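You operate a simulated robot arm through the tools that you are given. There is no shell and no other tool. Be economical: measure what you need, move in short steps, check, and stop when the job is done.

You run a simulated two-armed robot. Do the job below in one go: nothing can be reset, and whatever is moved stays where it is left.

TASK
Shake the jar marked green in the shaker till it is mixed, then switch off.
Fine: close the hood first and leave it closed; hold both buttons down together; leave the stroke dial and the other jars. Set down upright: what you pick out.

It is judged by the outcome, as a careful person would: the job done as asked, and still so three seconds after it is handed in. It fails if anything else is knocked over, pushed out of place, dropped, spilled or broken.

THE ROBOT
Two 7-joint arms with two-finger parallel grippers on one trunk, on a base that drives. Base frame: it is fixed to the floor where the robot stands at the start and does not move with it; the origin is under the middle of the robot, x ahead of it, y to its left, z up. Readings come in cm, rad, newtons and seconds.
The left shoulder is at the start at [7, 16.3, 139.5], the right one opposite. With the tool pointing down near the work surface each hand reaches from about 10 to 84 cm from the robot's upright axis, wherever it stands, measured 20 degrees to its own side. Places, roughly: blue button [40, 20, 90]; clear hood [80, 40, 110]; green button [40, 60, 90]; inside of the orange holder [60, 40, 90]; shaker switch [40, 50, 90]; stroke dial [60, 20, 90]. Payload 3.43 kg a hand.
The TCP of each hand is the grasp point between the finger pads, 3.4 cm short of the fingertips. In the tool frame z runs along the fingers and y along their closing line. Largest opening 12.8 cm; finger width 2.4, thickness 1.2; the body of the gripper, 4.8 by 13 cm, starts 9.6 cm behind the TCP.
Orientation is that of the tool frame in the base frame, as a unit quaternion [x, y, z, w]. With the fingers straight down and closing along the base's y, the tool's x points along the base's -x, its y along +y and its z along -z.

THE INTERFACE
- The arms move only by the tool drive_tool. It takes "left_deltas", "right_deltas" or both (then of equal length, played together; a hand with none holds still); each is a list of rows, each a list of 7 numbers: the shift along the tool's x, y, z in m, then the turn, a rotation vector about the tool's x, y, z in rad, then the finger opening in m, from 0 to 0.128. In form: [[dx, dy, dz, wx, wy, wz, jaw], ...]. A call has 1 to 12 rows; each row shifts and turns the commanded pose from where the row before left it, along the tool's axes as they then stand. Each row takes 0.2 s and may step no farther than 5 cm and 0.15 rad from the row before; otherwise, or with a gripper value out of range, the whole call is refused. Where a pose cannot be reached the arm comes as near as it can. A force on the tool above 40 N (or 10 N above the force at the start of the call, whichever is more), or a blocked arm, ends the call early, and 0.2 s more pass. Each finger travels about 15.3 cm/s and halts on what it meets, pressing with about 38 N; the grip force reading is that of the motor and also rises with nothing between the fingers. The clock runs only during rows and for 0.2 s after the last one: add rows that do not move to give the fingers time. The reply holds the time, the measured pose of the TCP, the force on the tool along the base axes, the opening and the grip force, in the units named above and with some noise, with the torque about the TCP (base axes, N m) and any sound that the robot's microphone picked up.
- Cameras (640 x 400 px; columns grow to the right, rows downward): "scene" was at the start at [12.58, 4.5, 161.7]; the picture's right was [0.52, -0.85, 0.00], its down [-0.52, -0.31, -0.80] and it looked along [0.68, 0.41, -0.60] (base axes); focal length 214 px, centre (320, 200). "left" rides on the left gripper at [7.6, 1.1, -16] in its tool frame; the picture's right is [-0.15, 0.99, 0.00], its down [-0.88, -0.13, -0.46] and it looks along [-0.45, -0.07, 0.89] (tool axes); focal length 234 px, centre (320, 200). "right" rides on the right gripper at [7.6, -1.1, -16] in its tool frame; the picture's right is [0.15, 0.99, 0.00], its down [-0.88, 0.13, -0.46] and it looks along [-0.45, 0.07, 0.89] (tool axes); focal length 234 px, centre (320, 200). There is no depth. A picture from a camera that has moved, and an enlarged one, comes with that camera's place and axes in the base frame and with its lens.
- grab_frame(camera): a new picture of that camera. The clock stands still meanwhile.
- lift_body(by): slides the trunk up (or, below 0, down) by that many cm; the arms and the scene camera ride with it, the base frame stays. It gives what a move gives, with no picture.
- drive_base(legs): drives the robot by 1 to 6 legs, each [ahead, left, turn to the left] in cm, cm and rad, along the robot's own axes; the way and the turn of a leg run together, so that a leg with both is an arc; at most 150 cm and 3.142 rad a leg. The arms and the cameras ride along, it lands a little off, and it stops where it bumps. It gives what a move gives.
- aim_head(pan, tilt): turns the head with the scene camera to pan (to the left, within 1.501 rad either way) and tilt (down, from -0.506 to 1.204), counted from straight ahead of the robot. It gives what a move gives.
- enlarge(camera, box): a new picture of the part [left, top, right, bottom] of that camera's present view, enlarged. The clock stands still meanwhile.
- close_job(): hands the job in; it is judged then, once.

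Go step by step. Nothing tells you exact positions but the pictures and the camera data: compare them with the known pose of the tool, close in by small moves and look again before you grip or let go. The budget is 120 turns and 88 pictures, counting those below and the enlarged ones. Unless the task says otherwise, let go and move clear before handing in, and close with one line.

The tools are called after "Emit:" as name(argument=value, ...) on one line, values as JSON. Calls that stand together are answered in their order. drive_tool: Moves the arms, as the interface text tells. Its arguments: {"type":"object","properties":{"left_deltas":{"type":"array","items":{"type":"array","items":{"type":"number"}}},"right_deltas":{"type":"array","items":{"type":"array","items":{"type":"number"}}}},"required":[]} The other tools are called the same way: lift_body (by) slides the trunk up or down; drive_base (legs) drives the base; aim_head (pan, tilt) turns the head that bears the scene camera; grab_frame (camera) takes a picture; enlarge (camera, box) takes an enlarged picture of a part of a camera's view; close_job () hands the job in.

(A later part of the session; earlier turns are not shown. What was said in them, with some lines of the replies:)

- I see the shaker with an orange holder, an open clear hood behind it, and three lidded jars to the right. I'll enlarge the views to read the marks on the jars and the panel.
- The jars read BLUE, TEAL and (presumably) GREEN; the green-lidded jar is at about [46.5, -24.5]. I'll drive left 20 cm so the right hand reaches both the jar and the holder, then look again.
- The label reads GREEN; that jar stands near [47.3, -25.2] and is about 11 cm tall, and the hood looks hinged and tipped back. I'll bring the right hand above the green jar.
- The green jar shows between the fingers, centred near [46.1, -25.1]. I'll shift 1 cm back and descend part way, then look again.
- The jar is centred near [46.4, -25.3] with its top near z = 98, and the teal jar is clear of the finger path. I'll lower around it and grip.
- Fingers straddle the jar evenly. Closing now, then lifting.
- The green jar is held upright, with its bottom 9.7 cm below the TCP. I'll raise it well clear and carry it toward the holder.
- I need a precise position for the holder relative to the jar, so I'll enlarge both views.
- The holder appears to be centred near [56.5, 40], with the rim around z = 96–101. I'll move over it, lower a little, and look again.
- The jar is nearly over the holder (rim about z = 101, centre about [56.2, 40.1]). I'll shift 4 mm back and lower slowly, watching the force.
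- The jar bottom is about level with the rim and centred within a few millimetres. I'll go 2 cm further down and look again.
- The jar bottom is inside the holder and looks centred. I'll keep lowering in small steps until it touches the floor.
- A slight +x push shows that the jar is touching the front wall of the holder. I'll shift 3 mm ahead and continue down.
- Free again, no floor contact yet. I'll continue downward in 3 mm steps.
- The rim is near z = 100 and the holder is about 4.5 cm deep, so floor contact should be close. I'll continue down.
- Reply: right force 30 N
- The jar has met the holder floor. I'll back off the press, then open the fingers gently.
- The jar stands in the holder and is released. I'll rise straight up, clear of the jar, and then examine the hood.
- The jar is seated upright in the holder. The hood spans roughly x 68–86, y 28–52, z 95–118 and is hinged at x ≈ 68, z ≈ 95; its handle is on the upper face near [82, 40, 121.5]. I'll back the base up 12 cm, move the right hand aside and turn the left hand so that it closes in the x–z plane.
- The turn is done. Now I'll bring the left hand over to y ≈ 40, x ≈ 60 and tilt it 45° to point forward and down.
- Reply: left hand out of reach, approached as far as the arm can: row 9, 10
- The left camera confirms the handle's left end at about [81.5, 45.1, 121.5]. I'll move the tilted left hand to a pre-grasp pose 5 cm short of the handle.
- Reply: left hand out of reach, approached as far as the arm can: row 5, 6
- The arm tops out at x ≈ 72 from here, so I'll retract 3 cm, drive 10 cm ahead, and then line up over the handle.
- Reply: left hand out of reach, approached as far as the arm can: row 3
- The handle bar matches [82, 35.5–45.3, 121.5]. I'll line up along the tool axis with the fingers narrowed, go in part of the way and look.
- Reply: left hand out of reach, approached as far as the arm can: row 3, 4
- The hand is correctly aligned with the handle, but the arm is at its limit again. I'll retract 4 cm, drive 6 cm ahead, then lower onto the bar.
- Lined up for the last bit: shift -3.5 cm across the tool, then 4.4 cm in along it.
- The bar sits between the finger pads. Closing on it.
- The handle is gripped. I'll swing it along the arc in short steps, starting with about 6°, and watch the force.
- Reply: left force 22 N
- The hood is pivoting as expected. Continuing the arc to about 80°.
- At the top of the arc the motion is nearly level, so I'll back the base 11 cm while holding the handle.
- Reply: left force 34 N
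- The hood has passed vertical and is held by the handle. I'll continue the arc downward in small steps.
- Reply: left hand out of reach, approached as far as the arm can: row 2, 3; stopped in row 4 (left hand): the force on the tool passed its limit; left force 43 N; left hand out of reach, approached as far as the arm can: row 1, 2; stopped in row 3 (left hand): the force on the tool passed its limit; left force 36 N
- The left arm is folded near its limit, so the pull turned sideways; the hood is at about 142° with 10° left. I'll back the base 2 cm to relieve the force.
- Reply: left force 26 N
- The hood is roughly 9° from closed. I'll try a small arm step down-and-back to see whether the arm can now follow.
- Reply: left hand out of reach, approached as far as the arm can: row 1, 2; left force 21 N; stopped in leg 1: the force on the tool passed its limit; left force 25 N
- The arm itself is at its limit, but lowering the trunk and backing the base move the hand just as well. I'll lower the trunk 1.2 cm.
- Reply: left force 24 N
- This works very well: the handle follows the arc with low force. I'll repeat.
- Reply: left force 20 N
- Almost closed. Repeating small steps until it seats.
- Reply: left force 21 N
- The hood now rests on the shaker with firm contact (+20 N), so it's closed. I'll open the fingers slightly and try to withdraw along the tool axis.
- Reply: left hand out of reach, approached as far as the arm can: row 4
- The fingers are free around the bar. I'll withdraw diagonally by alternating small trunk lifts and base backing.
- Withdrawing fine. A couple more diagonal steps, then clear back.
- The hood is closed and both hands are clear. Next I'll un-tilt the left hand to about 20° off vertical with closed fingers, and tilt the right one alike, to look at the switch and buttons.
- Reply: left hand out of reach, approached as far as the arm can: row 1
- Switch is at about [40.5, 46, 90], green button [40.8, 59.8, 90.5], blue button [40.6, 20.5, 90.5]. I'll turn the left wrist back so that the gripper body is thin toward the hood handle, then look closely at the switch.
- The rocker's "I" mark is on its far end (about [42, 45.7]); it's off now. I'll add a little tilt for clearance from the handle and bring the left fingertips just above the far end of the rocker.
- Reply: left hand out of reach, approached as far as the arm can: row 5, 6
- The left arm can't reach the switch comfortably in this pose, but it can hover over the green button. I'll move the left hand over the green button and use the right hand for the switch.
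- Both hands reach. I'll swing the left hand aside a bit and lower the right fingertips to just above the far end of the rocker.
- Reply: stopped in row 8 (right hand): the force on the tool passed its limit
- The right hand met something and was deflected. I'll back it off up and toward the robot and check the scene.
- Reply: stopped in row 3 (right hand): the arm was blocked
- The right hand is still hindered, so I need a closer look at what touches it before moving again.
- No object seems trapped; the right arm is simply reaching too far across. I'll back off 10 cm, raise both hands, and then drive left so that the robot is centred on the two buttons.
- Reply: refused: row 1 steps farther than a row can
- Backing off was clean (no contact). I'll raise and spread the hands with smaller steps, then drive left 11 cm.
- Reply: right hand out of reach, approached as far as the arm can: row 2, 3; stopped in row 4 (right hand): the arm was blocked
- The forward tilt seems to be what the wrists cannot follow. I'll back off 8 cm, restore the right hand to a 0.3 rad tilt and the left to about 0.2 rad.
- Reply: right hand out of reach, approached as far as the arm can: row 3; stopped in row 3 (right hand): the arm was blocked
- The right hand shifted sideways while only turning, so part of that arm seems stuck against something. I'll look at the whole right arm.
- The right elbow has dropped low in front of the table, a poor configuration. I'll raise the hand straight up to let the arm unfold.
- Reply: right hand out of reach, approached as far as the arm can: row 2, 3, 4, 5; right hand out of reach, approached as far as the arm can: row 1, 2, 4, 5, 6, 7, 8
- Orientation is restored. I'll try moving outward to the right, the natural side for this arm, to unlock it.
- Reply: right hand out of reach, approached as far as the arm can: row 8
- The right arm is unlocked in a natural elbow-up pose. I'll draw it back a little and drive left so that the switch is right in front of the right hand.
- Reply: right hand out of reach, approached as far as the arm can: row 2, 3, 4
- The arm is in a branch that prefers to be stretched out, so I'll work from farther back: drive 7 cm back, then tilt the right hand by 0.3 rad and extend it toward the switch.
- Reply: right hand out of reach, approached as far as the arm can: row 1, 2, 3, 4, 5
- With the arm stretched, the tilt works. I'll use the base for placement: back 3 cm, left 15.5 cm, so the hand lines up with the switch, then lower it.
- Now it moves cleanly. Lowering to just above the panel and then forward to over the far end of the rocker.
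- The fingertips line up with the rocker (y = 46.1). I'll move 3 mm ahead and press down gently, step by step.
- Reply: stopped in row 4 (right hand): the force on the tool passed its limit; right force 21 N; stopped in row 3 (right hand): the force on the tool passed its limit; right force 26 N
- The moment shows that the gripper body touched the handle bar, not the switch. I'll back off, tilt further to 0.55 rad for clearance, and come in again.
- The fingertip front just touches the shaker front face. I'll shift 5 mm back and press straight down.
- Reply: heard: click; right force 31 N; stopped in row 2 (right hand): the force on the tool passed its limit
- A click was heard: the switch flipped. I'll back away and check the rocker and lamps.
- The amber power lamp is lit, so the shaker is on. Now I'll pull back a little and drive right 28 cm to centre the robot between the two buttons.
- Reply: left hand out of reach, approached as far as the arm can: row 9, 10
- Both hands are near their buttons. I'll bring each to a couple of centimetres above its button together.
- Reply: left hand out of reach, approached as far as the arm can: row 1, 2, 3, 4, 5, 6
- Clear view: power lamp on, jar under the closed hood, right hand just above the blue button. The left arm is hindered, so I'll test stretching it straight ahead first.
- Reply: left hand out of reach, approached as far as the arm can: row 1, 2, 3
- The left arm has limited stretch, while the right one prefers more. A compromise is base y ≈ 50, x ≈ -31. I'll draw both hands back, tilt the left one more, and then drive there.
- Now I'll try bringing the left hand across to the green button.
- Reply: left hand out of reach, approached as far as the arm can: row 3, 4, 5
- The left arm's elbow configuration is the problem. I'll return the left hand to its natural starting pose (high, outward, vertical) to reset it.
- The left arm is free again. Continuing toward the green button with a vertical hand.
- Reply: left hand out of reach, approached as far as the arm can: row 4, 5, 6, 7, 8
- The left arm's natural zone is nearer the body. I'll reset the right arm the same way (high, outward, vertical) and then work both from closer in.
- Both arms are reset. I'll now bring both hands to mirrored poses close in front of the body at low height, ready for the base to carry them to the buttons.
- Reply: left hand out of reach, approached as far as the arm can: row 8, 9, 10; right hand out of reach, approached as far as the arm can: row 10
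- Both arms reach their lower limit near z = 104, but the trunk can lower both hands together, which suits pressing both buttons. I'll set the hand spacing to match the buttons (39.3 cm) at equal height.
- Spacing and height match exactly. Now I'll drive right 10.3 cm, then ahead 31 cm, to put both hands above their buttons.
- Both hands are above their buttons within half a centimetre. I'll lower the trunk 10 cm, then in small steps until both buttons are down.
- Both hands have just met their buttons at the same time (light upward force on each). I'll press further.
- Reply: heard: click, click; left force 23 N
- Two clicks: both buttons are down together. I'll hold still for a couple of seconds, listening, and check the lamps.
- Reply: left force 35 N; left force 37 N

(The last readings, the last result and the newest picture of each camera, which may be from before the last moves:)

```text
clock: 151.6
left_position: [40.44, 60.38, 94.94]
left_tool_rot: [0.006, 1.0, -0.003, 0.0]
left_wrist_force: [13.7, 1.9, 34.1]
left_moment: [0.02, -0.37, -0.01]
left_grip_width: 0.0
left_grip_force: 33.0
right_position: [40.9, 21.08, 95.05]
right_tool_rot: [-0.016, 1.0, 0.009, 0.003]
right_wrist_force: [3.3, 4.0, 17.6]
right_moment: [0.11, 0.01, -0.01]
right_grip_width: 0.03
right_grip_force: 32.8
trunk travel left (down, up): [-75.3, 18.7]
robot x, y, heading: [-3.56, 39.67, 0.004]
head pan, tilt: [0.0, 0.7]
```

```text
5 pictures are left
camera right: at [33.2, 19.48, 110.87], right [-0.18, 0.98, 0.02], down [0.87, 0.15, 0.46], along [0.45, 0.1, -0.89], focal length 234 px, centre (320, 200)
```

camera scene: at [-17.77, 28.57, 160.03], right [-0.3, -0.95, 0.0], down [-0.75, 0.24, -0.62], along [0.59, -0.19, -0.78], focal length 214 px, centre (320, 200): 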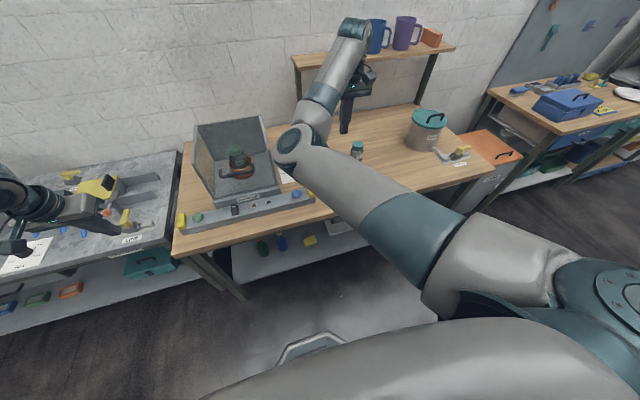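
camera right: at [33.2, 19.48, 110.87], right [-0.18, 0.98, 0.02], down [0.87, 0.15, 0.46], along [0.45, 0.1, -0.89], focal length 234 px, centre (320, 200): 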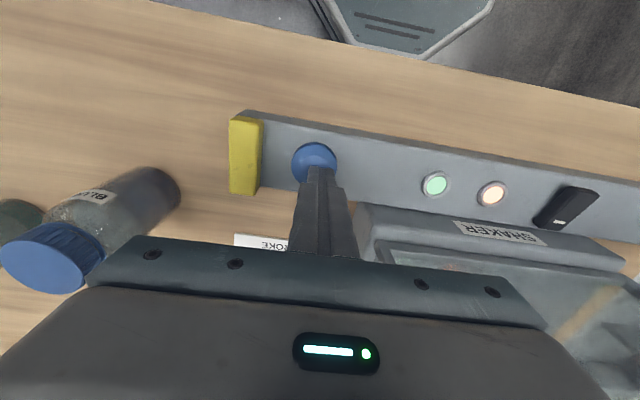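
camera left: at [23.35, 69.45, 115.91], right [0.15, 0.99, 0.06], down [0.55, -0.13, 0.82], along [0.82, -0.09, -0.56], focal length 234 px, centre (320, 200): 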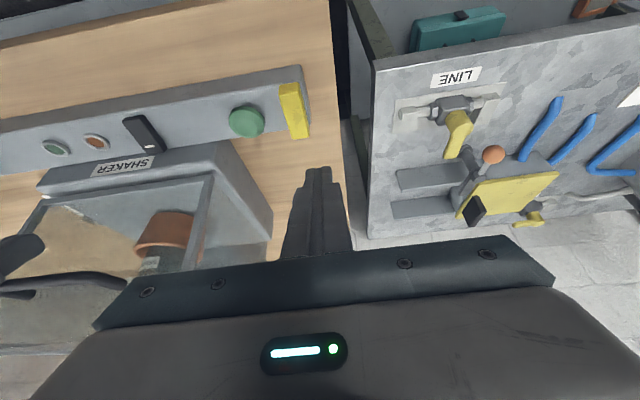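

The green lamp is now lit alongside the amber one. I'll hold a few seconds longer and see whether the lamp or the jar contents change.

Emit:
enlarge(camera="scene", box=[220, 180, 420, 340])

Emit:
drive_tool(left_deltas=[[0, 0, 0, 0, 0, 0, 0], [0, 0, 0, 0, 0, 0, 0], [0, 0, 0, 0, 0, 0, 0], [0, 0, 0, 0, 0, 0, 0], [0, 0, 0, 0, 0, 0, 0], [0, 0, 0, 0, 0, 0, 0], [0, 0, 0, 0, 0, 0, 0], [0, 0, 0, 0, 0, 0, 0], [0, 0, 0, 0, 0, 0, 0], [0, 0, 0, 0, 0, 0, 0], [0, 0, 0, 0, 0, 0, 0], [0, 0, 0, 0, 0, 0, 0]], right_deltas=[[0, 0, 0, 0, 0, 0, 0], [0, 0, 0, 0, 0, 0, 0], [0, 0, 0, 0, 0, 0, 0], [0, 0, 0, 0, 0, 0, 0], [0, 0, 0, 0, 0, 0, 0], [0, 0, 0, 0, 0, 0, 0], [0, 0, 0, 0, 0, 0, 0], [0, 0, 0, 0, 0, 0, 0], [0, 0, 0, 0, 0, 0, 0], [0, 0, 0, 0, 0, 0, 0], [0, 0, 0, 0, 0, 0, 0], [0, 0, 0, 0, 0, 0, 0]])

Emit:
drive_tool(left_deltas=[[0, 0, 0, 0, 0, 0, 0], [0, 0, 0, 0, 0, 0, 0], [0, 0, 0, 0, 0, 0, 0], [0, 0, 0, 0, 0, 0, 0], [0, 0, 0, 0, 0, 0, 0], [0, 0, 0, 0, 0, 0, 0], [0, 0, 0, 0, 0, 0, 0], [0, 0, 0, 0, 0, 0, 0], [0, 0, 0, 0, 0, 0, 0], [0, 0, 0, 0, 0, 0, 0], [0, 0, 0, 0, 0, 0, 0], [0, 0, 0, 0, 0, 0, 0]], right_deltas=[[0, 0, 0, 0, 0, 0, 0], [0, 0, 0, 0, 0, 0, 0], [0, 0, 0, 0, 0, 0, 0], [0, 0, 0, 0, 0, 0, 0], [0, 0, 0, 0, 0, 0, 0], [0, 0, 0, 0, 0, 0, 0], [0, 0, 0, 0, 0, 0, 0], [0, 0, 0, 0, 0, 0, 0], [0, 0, 0, 0, 0, 0, 0], [0, 0, 0, 0, 0, 0, 0], [0, 0, 0, 0, 0, 0, 0], [0, 0, 0, 0, 0, 0, 0]])

```text
2.50 times, centred on (320, 260) of scene
camera zoom: at [10.2, 39.9, 149.08], right [0.0, -1.0, 0.0], down [-0.64, 0.0, -0.77], along [0.77, 0.0, -0.64], focal length 536 px, centre (320, 50)
```

zoom: 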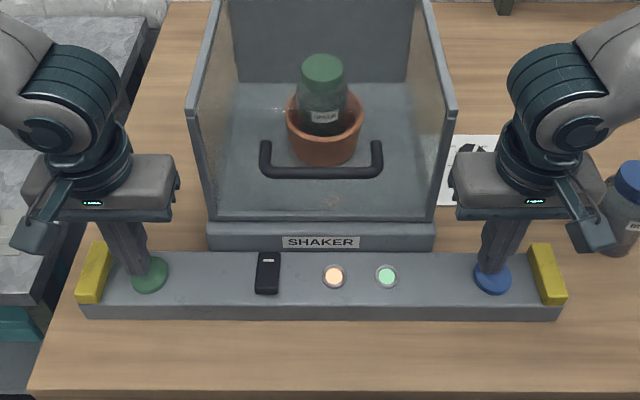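

```text
clock: 154.2
left_position: [40.46, 60.3, 94.89]
left_tool_rot: [0.007, 1.0, -0.003, 0.001]
left_wrist_force: [11.3, -0.9, 33.2]
left_moment: [0.0, -0.42, 0.0]
left_grip_width: 0.02
left_grip_force: 32.9
right_position: [40.9, 21.04, 94.96]
right_tool_rot: [-0.016, 1.0, 0.01, 0.003]
right_wrist_force: [3.4, 5.0, 15.2]
right_moment: [0.09, -0.01, -0.01]
right_grip_width: 0.0
right_grip_force: 32.9
trunk travel left (down, up): [-75.3, 18.7]
robot x, y, heading: [-3.53, 40.01, 0.003]
head pan, tilt: [0.0, 0.7]
```

```text
clock: 156.8
left_position: [40.41, 60.27, 94.93]
left_tool_rot: [0.006, 1.0, -0.003, 0.001]
left_wrist_force: [9.5, 0.5, 32.3]
left_moment: [0.0, -0.35, 0.01]
left_grip_width: 0.0
left_grip_force: 33.2
right_position: [40.83, 21.05, 95.05]
right_tool_rot: [-0.015, 1.0, 0.009, 0.003]
right_wrist_force: [2.8, 2.2, 17.1]
right_moment: [0.03, 0.02, 0.01]
right_grip_width: 0.02
right_grip_force: 32.9
trunk travel left (down, up): [-75.3, 18.7]
robot x, y, heading: [-3.32, 40.11, 0.003]
head pan, tilt: [0.0, 0.7]
```

Both lamps lit, buttons held, holder running. I'll hold about 8 s more, then look once.

Emit:
drive_tool(left_deltas=[[0, 0, 0, 0, 0, 0, 0], [0, 0, 0, 0, 0, 0, 0], [0, 0, 0, 0, 0, 0, 0], [0, 0, 0, 0, 0, 0, 0], [0, 0, 0, 0, 0, 0, 0], [0, 0, 0, 0, 0, 0, 0], [0, 0, 0, 0, 0, 0, 0], [0, 0, 0, 0, 0, 0, 0], [0, 0, 0, 0, 0, 0, 0], [0, 0, 0, 0, 0, 0, 0], [0, 0, 0, 0, 0, 0, 0], [0, 0, 0, 0, 0, 0, 0]])

Emit:
drive_tool(left_deltas=[[0, 0, 0, 0, 0, 0, 0], [0, 0, 0, 0, 0, 0, 0], [0, 0, 0, 0, 0, 0, 0], [0, 0, 0, 0, 0, 0, 0], [0, 0, 0, 0, 0, 0, 0], [0, 0, 0, 0, 0, 0, 0], [0, 0, 0, 0, 0, 0, 0], [0, 0, 0, 0, 0, 0, 0], [0, 0, 0, 0, 0, 0, 0], [0, 0, 0, 0, 0, 0, 0], [0, 0, 0, 0, 0, 0, 0], [0, 0, 0, 0, 0, 0, 0]])

Emit:
drive_tool(left_deltas=[[0, 0, 0, 0, 0, 0, 0], [0, 0, 0, 0, 0, 0, 0], [0, 0, 0, 0, 0, 0, 0], [0, 0, 0, 0, 0, 0, 0], [0, 0, 0, 0, 0, 0, 0], [0, 0, 0, 0, 0, 0, 0], [0, 0, 0, 0, 0, 0, 0], [0, 0, 0, 0, 0, 0, 0], [0, 0, 0, 0, 0, 0, 0], [0, 0, 0, 0, 0, 0, 0], [0, 0, 0, 0, 0, 0, 0], [0, 0, 0, 0, 0, 0, 0]])

Emit:
enlarge(camera="scene", box=[270, 190, 370, 320])

```text
clock: 159.4
left_position: [40.44, 60.26, 94.97]
left_tool_rot: [0.006, 1.0, -0.004, 0.002]
left_wrist_force: [7.1, 1.5, 31.4]
left_moment: [0.07, -0.29, 0.0]
left_grip_width: 0.0
left_grip_force: 32.7
right_position: [40.89, 20.98, 94.94]
right_tool_rot: [-0.015, 1.0, 0.009, 0.003]
right_wrist_force: [4.0, 1.5, 15.2]
right_moment: [0.0, -0.02, -0.02]
right_grip_width: 0.02
right_grip_force: 33.2
trunk travel left (down, up): [-75.3, 18.7]
robot x, y, heading: [-3.02, 39.64, 0.003]
head pan, tilt: [0.0, 0.7]
```

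```text
clock: 162.0
left_position: [40.41, 60.38, 94.85]
left_tool_rot: [0.005, 1.0, -0.004, 0.001]
left_wrist_force: [5.5, 2.7, 30.8]
left_moment: [0.07, -0.25, -0.01]
left_grip_width: 0.01
left_grip_force: 33.3
right_position: [40.78, 21.1, 95.02]
right_tool_rot: [-0.016, 1.0, 0.008, 0.004]
right_wrist_force: [4.0, 1.1, 14.1]
right_moment: [-0.05, 0.02, 0.0]
right_grip_width: 0.01
right_grip_force: 32.7
trunk travel left (down, up): [-75.3, 18.7]
robot x, y, heading: [-3.19, 40.03, 0.001]
head pan, tilt: [0.0, 0.7]
```

```text
clock: 164.6
left_position: [40.4, 60.41, 94.89]
left_tool_rot: [0.006, 1.0, -0.004, 0.001]
left_wrist_force: [4.4, 2.6, 30.7]
left_moment: [0.07, -0.18, 0.01]
left_grip_width: 0.0
left_grip_force: 32.7
right_position: [40.77, 20.99, 95.06]
right_tool_rot: [-0.016, 1.0, 0.008, 0.003]
right_wrist_force: [2.1, -0.6, 14.6]
right_moment: [-0.06, 0.02, 0.01]
right_grip_width: 0.0
right_grip_force: 33.0
trunk travel left (down, up): [-75.3, 18.7]
robot x, y, heading: [-3.28, 39.81, 0.003]
head pan, tilt: [0.0, 0.7]
```

```text
3.08 times, centred on (320, 255) of scene
camera zoom: at [10.12, 39.87, 149.08], right [0.0, -1.0, 0.0], down [-0.64, 0.0, -0.77], along [0.77, 0.0, -0.64], focal length 660 px, centre (320, 31)
```

zoom: 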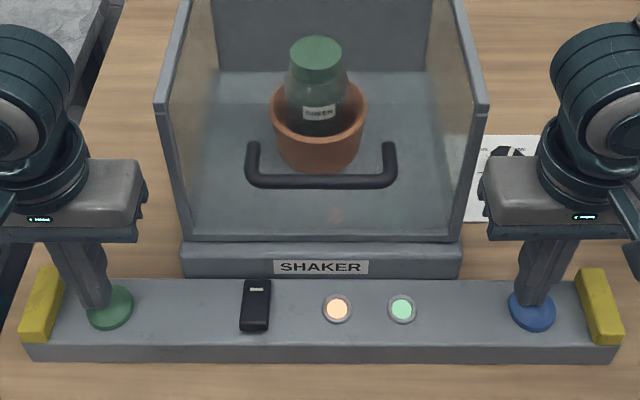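

The holder has shifted between pictures, so it's shaking, and both lamps are on. I'll hold on longer and listen for an end signal.

Emit:
drive_tool(left_deltas=[[0, 0, 0, 0, 0, 0, 0], [0, 0, 0, 0, 0, 0, 0], [0, 0, 0, 0, 0, 0, 0], [0, 0, 0, 0, 0, 0, 0], [0, 0, 0, 0, 0, 0, 0], [0, 0, 0, 0, 0, 0, 0], [0, 0, 0, 0, 0, 0, 0], [0, 0, 0, 0, 0, 0, 0], [0, 0, 0, 0, 0, 0, 0], [0, 0, 0, 0, 0, 0, 0], [0, 0, 0, 0, 0, 0, 0], [0, 0, 0, 0, 0, 0, 0]])

Emit:
drive_tool(left_deltas=[[0, 0, 0, 0, 0, 0, 0], [0, 0, 0, 0, 0, 0, 0], [0, 0, 0, 0, 0, 0, 0], [0, 0, 0, 0, 0, 0, 0], [0, 0, 0, 0, 0, 0, 0], [0, 0, 0, 0, 0, 0, 0], [0, 0, 0, 0, 0, 0, 0], [0, 0, 0, 0, 0, 0, 0], [0, 0, 0, 0, 0, 0, 0], [0, 0, 0, 0, 0, 0, 0], [0, 0, 0, 0, 0, 0, 0], [0, 0, 0, 0, 0, 0, 0]])

Emit:
drive_tool(left_deltas=[[0, 0, 0, 0, 0, 0, 0], [0, 0, 0, 0, 0, 0, 0], [0, 0, 0, 0, 0, 0, 0], [0, 0, 0, 0, 0, 0, 0], [0, 0, 0, 0, 0, 0, 0], [0, 0, 0, 0, 0, 0, 0], [0, 0, 0, 0, 0, 0, 0], [0, 0, 0, 0, 0, 0, 0], [0, 0, 0, 0, 0, 0, 0], [0, 0, 0, 0, 0, 0, 0], [0, 0, 0, 0, 0, 0, 0], [0, 0, 0, 0, 0, 0, 0]])

Emit:
drive_tool(left_deltas=[[0, 0, 0, 0, 0, 0, 0], [0, 0, 0, 0, 0, 0, 0], [0, 0, 0, 0, 0, 0, 0], [0, 0, 0, 0, 0, 0, 0], [0, 0, 0, 0, 0, 0, 0], [0, 0, 0, 0, 0, 0, 0], [0, 0, 0, 0, 0, 0, 0], [0, 0, 0, 0, 0, 0, 0], [0, 0, 0, 0, 0, 0, 0], [0, 0, 0, 0, 0, 0, 0], [0, 0, 0, 0, 0, 0, 0], [0, 0, 0, 0, 0, 0, 0]])

```text
clock: 167.2
left_position: [40.4, 60.48, 94.82]
left_tool_rot: [0.006, 1.0, -0.004, 0.001]
left_wrist_force: [4.4, 2.2, 29.9]
left_moment: [0.07, -0.22, 0.0]
left_grip_width: 0.01
left_grip_force: 32.9
right_position: [40.8, 21.01, 95.01]
right_tool_rot: [-0.015, 1.0, 0.008, 0.003]
right_wrist_force: [2.6, 0.1, 12.9]
right_moment: [0.0, 0.02, -0.03]
right_grip_width: 0.0
right_grip_force: 33.5
trunk travel left (down, up): [-75.3, 18.7]
robot x, y, heading: [-3.36, 39.63, 0.007]
head pan, tilt: [0.0, 0.7]
```

```text
clock: 169.8
left_position: [40.31, 60.3, 94.92]
left_tool_rot: [0.006, 1.0, -0.003, 0.001]
left_wrist_force: [4.2, 1.1, 30.4]
left_moment: [0.06, -0.15, -0.02]
left_grip_width: 0.01
left_grip_force: 32.7
right_position: [40.75, 21.04, 95.03]
right_tool_rot: [-0.016, 1.0, 0.009, 0.003]
right_wrist_force: [2.4, 0.8, 12.8]
right_moment: [-0.01, 0.04, -0.03]
right_grip_width: 0.0
right_grip_force: 33.0
trunk travel left (down, up): [-75.3, 18.7]
robot x, y, heading: [-3.39, 39.72, 0.001]
head pan, tilt: [0.0, 0.7]
```

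```text
clock: 172.4
left_position: [40.37, 60.35, 94.96]
left_tool_rot: [0.006, 1.0, -0.003, 0.001]
left_wrist_force: [4.0, 0.5, 28.7]
left_moment: [0.01, -0.17, 0.0]
left_grip_width: 0.02
left_grip_force: 32.9
right_position: [40.76, 20.96, 94.97]
right_tool_rot: [-0.017, 1.0, 0.009, 0.003]
right_wrist_force: [1.7, 1.4, 13.1]
right_moment: [-0.01, 0.07, 0.0]
right_grip_width: 0.0
right_grip_force: 33.0
trunk travel left (down, up): [-75.3, 18.7]
robot x, y, heading: [-3.21, 39.72, 0.004]
head pan, tilt: [0.0, 0.7]
```

```text
clock: 175.0
left_position: [40.33, 60.19, 94.97]
left_tool_rot: [0.006, 1.0, -0.003, 0.001]
left_wrist_force: [3.0, 1.5, 29.1]
left_moment: [0.0, -0.11, 0.03]
left_grip_width: 0.02
left_grip_force: 32.9
right_position: [40.73, 21.1, 95.04]
right_tool_rot: [-0.016, 1.0, 0.009, 0.003]
right_wrist_force: [1.2, 1.0, 13.1]
right_moment: [0.01, 0.06, 0.0]
right_grip_width: 0.02
right_grip_force: 33.4
trunk travel left (down, up): [-75.3, 18.7]
robot x, y, heading: [-2.97, 39.72, 0.003]
head pan, tilt: [0.0, 0.7]
```

About 29 s held so far. One close look at the jar contents and lamps.

Emit:
enlarge(camera="scene", box=[285, 185, 355, 300])

```text
3.48 times, centred on (320, 242) of scene
camera zoom: at [10.09, 39.86, 149.09], right [0.0, -1.0, 0.0], down [-0.64, 0.0, -0.77], along [0.77, 0.0, -0.64], focal length 746 px, centre (320, 52)
```

zoom: 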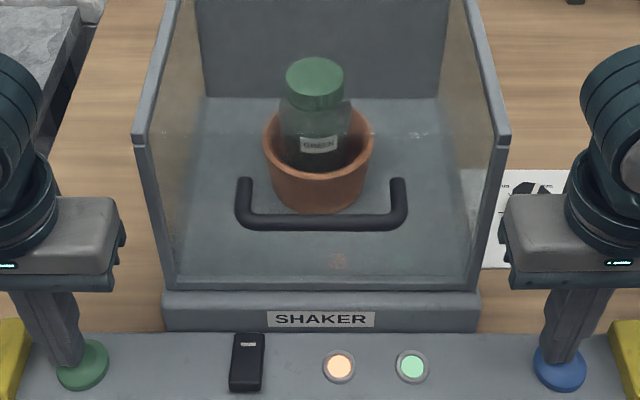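

Lamps unchanged; the holder sits in the same place as before. I'll hold another 10 s for certainty, then release both buttons.

Emit:
drive_tool(left_deltas=[[0, 0, 0, 0, 0, 0, 0], [0, 0, 0, 0, 0, 0, 0], [0, 0, 0, 0, 0, 0, 0], [0, 0, 0, 0, 0, 0, 0], [0, 0, 0, 0, 0, 0, 0], [0, 0, 0, 0, 0, 0, 0], [0, 0, 0, 0, 0, 0, 0], [0, 0, 0, 0, 0, 0, 0], [0, 0, 0, 0, 0, 0, 0], [0, 0, 0, 0, 0, 0, 0], [0, 0, 0, 0, 0, 0, 0], [0, 0, 0, 0, 0, 0, 0]])

Emit:
drive_tool(left_deltas=[[0, 0, 0, 0, 0, 0, 0], [0, 0, 0, 0, 0, 0, 0], [0, 0, 0, 0, 0, 0, 0], [0, 0, 0, 0, 0, 0, 0], [0, 0, 0, 0, 0, 0, 0], [0, 0, 0, 0, 0, 0, 0], [0, 0, 0, 0, 0, 0, 0], [0, 0, 0, 0, 0, 0, 0], [0, 0, 0, 0, 0, 0, 0], [0, 0, 0, 0, 0, 0, 0], [0, 0, 0, 0, 0, 0, 0], [0, 0, 0, 0, 0, 0, 0]])

Emit:
drive_tool(left_deltas=[[0, 0, 0, 0, 0, 0, 0], [0, 0, 0, 0, 0, 0, 0], [0, 0, 0, 0, 0, 0, 0], [0, 0, 0, 0, 0, 0, 0], [0, 0, 0, 0, 0, 0, 0], [0, 0, 0, 0, 0, 0, 0], [0, 0, 0, 0, 0, 0, 0], [0, 0, 0, 0, 0, 0, 0], [0, 0, 0, 0, 0, 0, 0], [0, 0, 0, 0, 0, 0, 0], [0, 0, 0, 0, 0, 0, 0], [0, 0, 0, 0, 0, 0, 0]])

Emit:
lift_body(by=12)

Emit:
enlarge(camera="scene", box=[260, 180, 380, 310])

```text
clock: 177.6
left_position: [40.34, 60.32, 94.91]
left_tool_rot: [0.007, 1.0, -0.003, 0.001]
left_wrist_force: [2.9, 1.0, 29.1]
left_moment: [0.06, -0.13, -0.02]
left_grip_width: 0.01
left_grip_force: 32.9
right_position: [40.75, 20.93, 95.09]
right_tool_rot: [-0.016, 1.0, 0.009, 0.004]
right_wrist_force: [1.5, 0.6, 11.6]
right_moment: [-0.02, 0.06, -0.01]
right_grip_width: 0.0
right_grip_force: 33.2
trunk travel left (down, up): [-75.3, 18.7]
robot x, y, heading: [-3.44, 39.64, 0.003]
head pan, tilt: [0.0, 0.7]
```

```text
clock: 180.2
left_position: [40.31, 60.43, 94.84]
left_tool_rot: [0.007, 1.0, -0.003, 0.001]
left_wrist_force: [1.5, 0.8, 28.9]
left_moment: [0.05, -0.1, 0.01]
left_grip_width: 0.0
left_grip_force: 32.8
right_position: [40.89, 21.01, 95.05]
right_tool_rot: [-0.016, 1.0, 0.009, 0.003]
right_wrist_force: [1.4, 1.0, 11.7]
right_moment: [0.0, 0.1, -0.01]
right_grip_width: 0.0
right_grip_force: 33.1
trunk travel left (down, up): [-75.3, 18.7]
robot x, y, heading: [-3.26, 39.97, 0.001]
head pan, tilt: [0.0, 0.7]
```

```text
clock: 182.8
left_position: [40.34, 60.21, 94.87]
left_tool_rot: [0.006, 1.0, -0.003, 0.001]
left_wrist_force: [1.4, 0.1, 28.7]
left_moment: [0.01, -0.12, 0.03]
left_grip_width: 0.02
left_grip_force: 33.2
right_position: [40.78, 20.99, 95.04]
right_tool_rot: [-0.015, 1.0, 0.009, 0.003]
right_wrist_force: [1.2, -0.2, 11.1]
right_moment: [-0.01, 0.08, 0.03]
right_grip_width: 0.0
right_grip_force: 33.6
trunk travel left (down, up): [-75.3, 18.7]
robot x, y, heading: [-3.21, 39.83, 0.001]
head pan, tilt: [0.0, 0.7]
```

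```text
clock: 184.3
left_position: [40.67, 60.45, 106.78]
left_tool_rot: [0.006, 1.0, -0.004, 0.0]
left_wrist_force: [-0.3, -0.1, 0.7]
left_moment: [0.02, 0.0, 0.04]
left_grip_width: 0.0
left_grip_force: 33.1
right_position: [40.85, 20.91, 106.94]
right_tool_rot: [-0.016, 1.0, 0.009, 0.003]
right_wrist_force: [-1.0, -0.2, 0.6]
right_moment: [0.02, 0.02, 0.04]
right_grip_width: 0.0
right_grip_force: 32.9
trunk travel left (down, up): [-87.3, 6.7]
robot x, y, heading: [-3.2, 40.16, 0.008]
head pan, tilt: [0.0, 0.7]
```

```text
3.08 times, centred on (320, 245) of scene
camera zoom: at [10.42, 39.9, 161.04], right [0.0, -1.0, 0.0], down [-0.64, 0.0, -0.76], along [0.76, 0.0, -0.64], focal length 660 px, centre (320, 62)
```

zoom: 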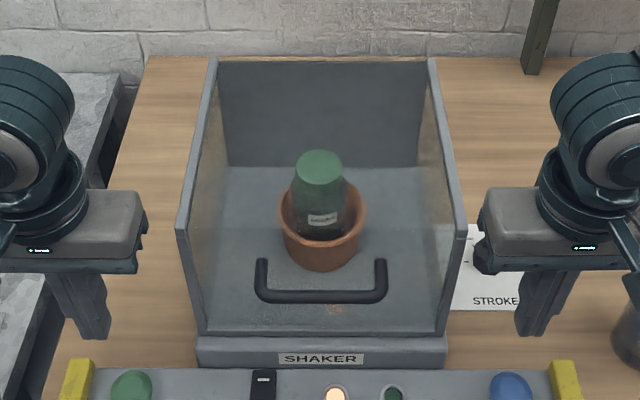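

The green lamp goes out on release, so it was the running lamp; after 38 s of shaking the jar looks evenly mixed, and the hood is still closed. Next I'll raise the right hand, and carry the left hand to the near ("off") end of the rocker at about [38, 46].

Emit:
drive_tool(right_deltas=[[0, 0, -0.035, 0, 0, 0, 0], [0, 0, -0.035, 0, 0, 0, 0], [0, 0, -0.03, 0, 0, 0, 0]])

Emit:
drive_base(legs=[[-3, 0, 0]])

Emit:
drive_base(legs=[[0, -14.5, 0]])

```text
clock: 185.1
left_position: [40.49, 60.46, 106.9]
left_tool_rot: [0.006, 1.0, -0.003, 0.0]
left_wrist_force: [-0.5, -0.5, -0.2]
left_moment: [-0.03, -0.02, 0.0]
left_grip_width: 0.02
left_grip_force: 33.1
right_position: [40.93, 21.13, 117.21]
right_tool_rot: [-0.017, 1.0, 0.008, 0.003]
right_wrist_force: [-0.6, -0.6, 0.3]
right_moment: [0.0, -0.01, -0.03]
right_grip_width: 0.01
right_grip_force: 32.7
trunk travel left (down, up): [-87.3, 6.7]
robot x, y, heading: [-3.16, 39.76, 0.002]
head pan, tilt: [0.0, 0.7]
```

```text
clock: 185.9
left_position: [38.37, 60.34, 106.34]
left_tool_rot: [0.006, 1.0, -0.004, -0.003]
left_wrist_force: [0.6, 0.1, -0.2]
left_moment: [-0.01, 0.09, 0.01]
left_grip_width: 0.02
left_grip_force: 32.9
right_position: [38.91, 21.07, 116.83]
right_tool_rot: [-0.015, 1.0, 0.009, -0.001]
right_wrist_force: [1.5, -0.5, -1.0]
right_moment: [0.0, 0.08, 0.03]
right_grip_width: 0.01
right_grip_force: 32.9
trunk travel left (down, up): [-87.3, 6.7]
robot x, y, heading: [-6.37, 39.95, 0.003]
head pan, tilt: [0.0, 0.7]
```

```text
clock: 187.3
left_position: [37.72, 45.99, 106.75]
left_tool_rot: [0.007, 1.0, -0.005, -0.001]
left_wrist_force: [-0.1, 0.3, -0.5]
left_moment: [0.0, 0.03, -0.01]
left_grip_width: 0.02
left_grip_force: 33.2
right_position: [38.16, 6.82, 117.16]
right_tool_rot: [-0.015, 1.0, 0.007, 0.002]
right_wrist_force: [0.4, 0.5, -0.8]
right_moment: [0.0, 0.02, -0.01]
right_grip_width: 0.0
right_grip_force: 33.4
trunk travel left (down, up): [-87.3, 6.7]
robot x, y, heading: [-6.14, 25.43, 0.001]
head pan, tilt: [0.0, 0.7]
```

The left hand is in position at [37.7, 46.0]. Lowering the trunk onto the near end of the rocker.

Emit:
lift_body(by=-9.5)

Emit:
lift_body(by=-1)

Emit:
lift_body(by=-0.8)

```text
clock: 188.4
left_position: [37.68, 45.82, 98.1]
left_tool_rot: [0.007, 1.0, -0.003, 0.002]
left_wrist_force: [-4.2, 2.5, 10.1]
left_moment: [-0.26, -0.71, 0.09]
left_grip_width: 0.0
left_grip_force: 32.9
right_position: [37.92, 6.59, 108.14]
right_tool_rot: [-0.015, 1.0, 0.008, 0.003]
right_wrist_force: [0.4, 1.2, 0.4]
right_moment: [0.02, 0.0, 0.03]
right_grip_width: 0.0
right_grip_force: 33.6
trunk travel left (down, up): [-78.3, 15.7]
robot x, y, heading: [-6.04, 25.08, 0.004]
head pan, tilt: [0.0, 0.7]
stopped: the force on the tool passed its limit (the readings are from after the stop); the commanded pose is now the measured one
```

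```text
clock: 188.8
left_position: [37.82, 45.81, 98.04]
left_tool_rot: [0.006, 1.0, -0.005, 0.006]
left_wrist_force: [-9.2, 2.9, 15.8]
left_moment: [-0.37, -1.52, 0.04]
left_grip_width: 0.0
left_grip_force: 33.1
right_position: [38.04, 6.63, 107.82]
right_tool_rot: [-0.015, 1.0, 0.009, 0.003]
right_wrist_force: [-0.5, 0.2, -1.0]
right_moment: [0.02, 0.0, -0.04]
right_grip_width: 0.01
right_grip_force: 33.3
trunk travel left (down, up): [-77.9, 16.1]
robot x, y, heading: [-5.94, 25.24, 0.004]
head pan, tilt: [0.0, 0.7]
stopped: the force on the tool passed its limit (the readings are from after the stop); the commanded pose is now the measured one
```

```text
clock: 189.1
left_position: [37.9, 45.75, 98.0]
left_tool_rot: [0.006, 1.0, -0.005, 0.01]
left_wrist_force: [-10.6, 3.0, 17.8]
left_moment: [-0.35, -1.81, 0.07]
left_grip_width: 0.0
left_grip_force: 33.2
right_position: [38.09, 6.72, 107.65]
right_tool_rot: [-0.016, 1.0, 0.009, 0.003]
right_wrist_force: [-0.1, -0.5, -0.1]
right_moment: [0.0, 0.02, 0.0]
right_grip_width: 0.0
right_grip_force: 32.8
trunk travel left (down, up): [-77.7, 16.3]
robot x, y, heading: [-5.73, 25.36, 0.005]
head pan, tilt: [0.0, 0.7]
stopped: the force on the tool passed its limit (the readings are from after the stop); the commanded pose is now the measured one
```

The gripper body rests on the hood handle rather than the switch. I'll lift, tilt the left hand forward by 0.33 rad for clearance, and press again.

Emit:
lift_body(by=6)

Emit:
drive_tool(left_deltas=[[0, 0, 0, 0, -0.11, 0, 0], [0, 0, 0, 0, -0.11, 0, 0], [0, 0, 0, 0, -0.11, 0, 0], [0, 0, 0, 0, 0, 0, 0]])

```text
clock: 190.1
left_position: [38.3, 45.8, 103.92]
left_tool_rot: [0.006, 1.0, -0.005, 0.008]
left_wrist_force: [-0.6, -0.1, -0.3]
left_moment: [0.0, 0.03, -0.02]
left_grip_width: 0.0
left_grip_force: 32.9
right_position: [38.22, 6.56, 113.52]
right_tool_rot: [-0.014, 1.0, 0.01, 0.002]
right_wrist_force: [0.0, 0.0, -0.3]
right_moment: [-0.01, 0.02, 0.01]
right_grip_width: 0.0
right_grip_force: 33.0
trunk travel left (down, up): [-83.7, 10.3]
robot x, y, heading: [-6.41, 25.06, 0.006]
head pan, tilt: [0.0, 0.7]
```

```text
clock: 191.1
left_position: [38.36, 45.8, 103.86]
left_tool_rot: [0.006, 0.985, -0.007, 0.173]
left_wrist_force: [0.8, 0.2, 0.1]
left_moment: [0.01, 0.01, 0.0]
left_grip_width: 0.01
left_grip_force: 33.0
right_position: [38.11, 6.71, 113.52]
right_tool_rot: [-0.015, 1.0, 0.009, 0.003]
right_wrist_force: [0.2, -0.5, 0.2]
right_moment: [0.01, -0.01, -0.04]
right_grip_width: 0.0
right_grip_force: 33.0
trunk travel left (down, up): [-83.7, 10.3]
robot x, y, heading: [-5.96, 25.45, 0.007]
head pan, tilt: [0.0, 0.7]
```

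The tilt succeeded. Lowering again.

Emit:
lift_body(by=-7)

Emit:
lift_body(by=-0.8)

Emit:
lift_body(by=-0.7)

```text
clock: 192.2
left_position: [38.42, 45.81, 96.93]
left_tool_rot: [0.005, 0.985, -0.007, 0.172]
left_wrist_force: [-0.3, 0.5, -0.8]
left_moment: [-0.01, -0.01, -0.03]
left_grip_width: 0.0
left_grip_force: 32.6
right_position: [38.12, 6.68, 106.61]
right_tool_rot: [-0.015, 1.0, 0.009, 0.002]
right_wrist_force: [-0.5, -0.3, -0.3]
right_moment: [0.02, 0.04, 0.04]
right_grip_width: 0.0
right_grip_force: 32.8
trunk travel left (down, up): [-76.7, 17.3]
robot x, y, heading: [-5.97, 25.55, 0.003]
head pan, tilt: [0.0, 0.7]
```

```text
clock: 192.8
left_position: [38.27, 45.83, 96.03]
left_tool_rot: [0.006, 0.985, -0.007, 0.172]
left_wrist_force: [1.2, -1.0, -1.3]
left_moment: [0.0, 0.03, -0.03]
left_grip_width: 0.0
left_grip_force: 33.5
right_position: [38.16, 6.62, 105.67]
right_tool_rot: [-0.016, 1.0, 0.009, 0.003]
right_wrist_force: [0.0, -1.1, -0.1]
right_moment: [-0.01, -0.02, 0.02]
right_grip_width: 0.0
right_grip_force: 33.2
trunk travel left (down, up): [-75.9, 18.1]
robot x, y, heading: [-5.92, 25.43, 0.005]
head pan, tilt: [0.0, 0.7]
```

```text
clock: 193.3
left_position: [38.41, 45.79, 95.44]
left_tool_rot: [0.005, 0.985, -0.007, 0.172]
left_wrist_force: [0.8, -0.5, 0.0]
left_moment: [0.01, -0.04, 0.0]
left_grip_width: 0.0
left_grip_force: 32.6
right_position: [38.19, 6.59, 105.01]
right_tool_rot: [-0.015, 1.0, 0.009, 0.003]
right_wrist_force: [0.4, 0.4, 0.3]
right_moment: [0.05, -0.02, 0.0]
right_grip_width: 0.01
right_grip_force: 33.4
trunk travel left (down, up): [-75.2, 18.8]
robot x, y, heading: [-6.4, 25.27, -0.001]
head pan, tilt: [0.0, 0.7]
```

Emit:
lift_body(by=-0.5)

Emit:
lift_body(by=-0.4)

```text
clock: 193.9
left_position: [38.38, 45.92, 94.92]
left_tool_rot: [0.006, 0.985, -0.007, 0.171]
left_wrist_force: [0.9, 0.6, 0.8]
left_moment: [0.02, 0.01, 0.01]
left_grip_width: 0.0
left_grip_force: 33.3
right_position: [38.37, 6.67, 104.49]
right_tool_rot: [-0.015, 1.0, 0.009, 0.002]
right_wrist_force: [0.0, -0.3, 0.6]
right_moment: [-0.01, 0.02, -0.02]
right_grip_width: 0.0
right_grip_force: 33.1
trunk travel left (down, up): [-74.7, 19.3]
robot x, y, heading: [-5.74, 25.4, 0.004]
head pan, tilt: [0.0, 0.7]
heard: click
```

```text
clock: 194.4
left_position: [38.35, 45.94, 94.79]
left_tool_rot: [0.005, 0.985, -0.007, 0.173]
left_wrist_force: [-1.0, 6.3, 31.4]
left_moment: [0.27, 0.06, -0.02]
left_grip_width: 0.0
left_grip_force: 33.3
right_position: [38.01, 6.6, 104.17]
right_tool_rot: [-0.016, 1.0, 0.009, 0.004]
right_wrist_force: [0.3, -0.1, 0.0]
right_moment: [-0.03, 0.01, 0.0]
right_grip_width: 0.02
right_grip_force: 32.6
trunk travel left (down, up): [-74.3, 19.7]
robot x, y, heading: [-6.09, 25.49, 0.005]
head pan, tilt: [0.0, 0.7]
```

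Click: the switch flipped back. I'll lift 2 cm, back away from the panel, rise, and use the last picture to verify.

Emit:
lift_body(by=2.5)

Emit:
drive_base(legs=[[-12, 0, 0]])

Emit:
lift_body(by=14)

Emit:
drive_base(legs=[[-10, 0, 0]])

Emit:
aim_head(pan=0.15, tilt=0.65)

Emit:
enlarge(camera="scene", box=[200, 130, 460, 290])

```text
clock: 195.1
left_position: [38.33, 45.9, 96.94]
left_tool_rot: [0.006, 0.985, -0.007, 0.171]
left_wrist_force: [0.7, 0.4, 0.5]
left_moment: [0.02, 0.01, 0.01]
left_grip_width: 0.0
left_grip_force: 32.8
right_position: [38.12, 6.57, 106.62]
right_tool_rot: [-0.015, 1.0, 0.008, 0.002]
right_wrist_force: [0.4, -0.2, -0.1]
right_moment: [0.01, -0.01, 0.02]
right_grip_width: 0.01
right_grip_force: 33.5
trunk travel left (down, up): [-76.8, 17.2]
robot x, y, heading: [-6.28, 25.47, 0.003]
head pan, tilt: [0.0, 0.7]
```

```text
clock: 196.4
left_position: [26.5, 45.86, 96.92]
left_tool_rot: [0.004, 0.985, -0.006, 0.171]
left_wrist_force: [-0.5, 0.1, -0.8]
left_moment: [0.01, 0.02, -0.02]
left_grip_width: 0.0
left_grip_force: 32.9
right_position: [26.32, 6.54, 106.46]
right_tool_rot: [-0.016, 1.0, 0.008, 0.003]
right_wrist_force: [0.1, -0.3, -0.5]
right_moment: [0.03, -0.01, -0.01]
right_grip_width: 0.01
right_grip_force: 33.4
trunk travel left (down, up): [-76.8, 17.2]
robot x, y, heading: [-18.22, 25.38, 0.009]
head pan, tilt: [0.0, 0.7]
```

```text
clock: 198.0
left_position: [26.47, 45.83, 110.92]
left_tool_rot: [0.004, 0.985, -0.007, 0.171]
left_wrist_force: [-0.2, 0.2, -0.1]
left_moment: [0.02, -0.02, 0.0]
left_grip_width: 0.0
left_grip_force: 33.0
right_position: [26.28, 6.54, 120.45]
right_tool_rot: [-0.015, 1.0, 0.009, 0.002]
right_wrist_force: [-0.1, -0.5, -0.1]
right_moment: [0.05, 0.01, 0.01]
right_grip_width: 0.0
right_grip_force: 33.4
trunk travel left (down, up): [-90.8, 3.2]
robot x, y, heading: [-17.81, 25.46, 0.009]
head pan, tilt: [0.0, 0.7]
```

```text
clock: 199.2
left_position: [17.11, 45.85, 110.77]
left_tool_rot: [0.005, 0.985, -0.006, 0.17]
left_wrist_force: [0.1, -0.5, -1.2]
left_moment: [-0.03, 0.01, 0.01]
left_grip_width: 0.0
left_grip_force: 33.2
right_position: [16.98, 6.6, 120.43]
right_tool_rot: [-0.016, 1.0, 0.008, 0.001]
right_wrist_force: [0.8, 0.0, -0.2]
right_moment: [0.0, 0.06, -0.01]
right_grip_width: 0.01
right_grip_force: 32.9
trunk travel left (down, up): [-90.8, 3.2]
robot x, y, heading: [-28.2, 25.47, 0.006]
head pan, tilt: [0.0, 0.7]
```

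```text
clock: 199.9
left_position: [16.75, 45.81, 110.94]
left_tool_rot: [0.005, 0.985, -0.007, 0.172]
left_wrist_force: [0.7, -0.1, 0.3]
left_moment: [-0.01, -0.02, -0.05]
left_grip_width: 0.0
left_grip_force: 32.8
right_position: [16.65, 6.65, 120.54]
right_tool_rot: [-0.015, 1.0, 0.008, 0.002]
right_wrist_force: [0.1, -0.4, 0.1]
right_moment: [-0.01, 0.0, -0.01]
right_grip_width: 0.01
right_grip_force: 33.0
trunk travel left (down, up): [-90.8, 3.2]
robot x, y, heading: [-27.83, 25.02, 0.004]
head pan, tilt: [0.15, 0.649]
```

```text
2.46 times, centred on (330, 210) of scene
camera zoom: at [-14.01, 26.7, 164.94], right [0.15, -0.99, 0.0], down [-0.6, -0.09, -0.8], along [0.79, 0.12, -0.6], focal length 528 px, centre (295, 175)
```

zoom: 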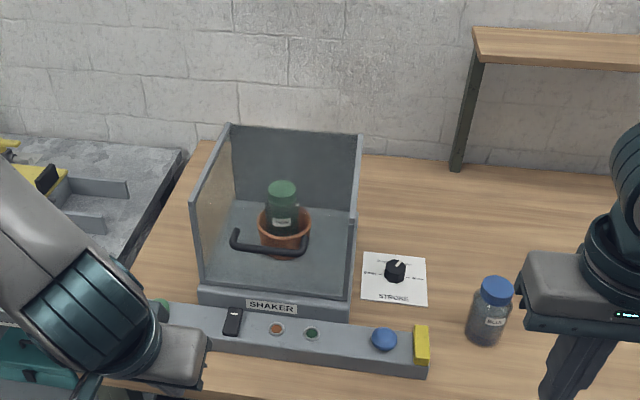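

Both lamps are out, the hood is closed, and the green jar stands upright with its contents now an even green. The dial and the blue jar look as they were, and both hands are clear, so I'll hand it in.

Emit:
close_job()

```text
The job is handed in.
```

I shook the green jar for about 38 s with both buttons held, until its contents looked evenly green. Then I switched the shaker off; the hood is closed and the jar stands upright in its holder.
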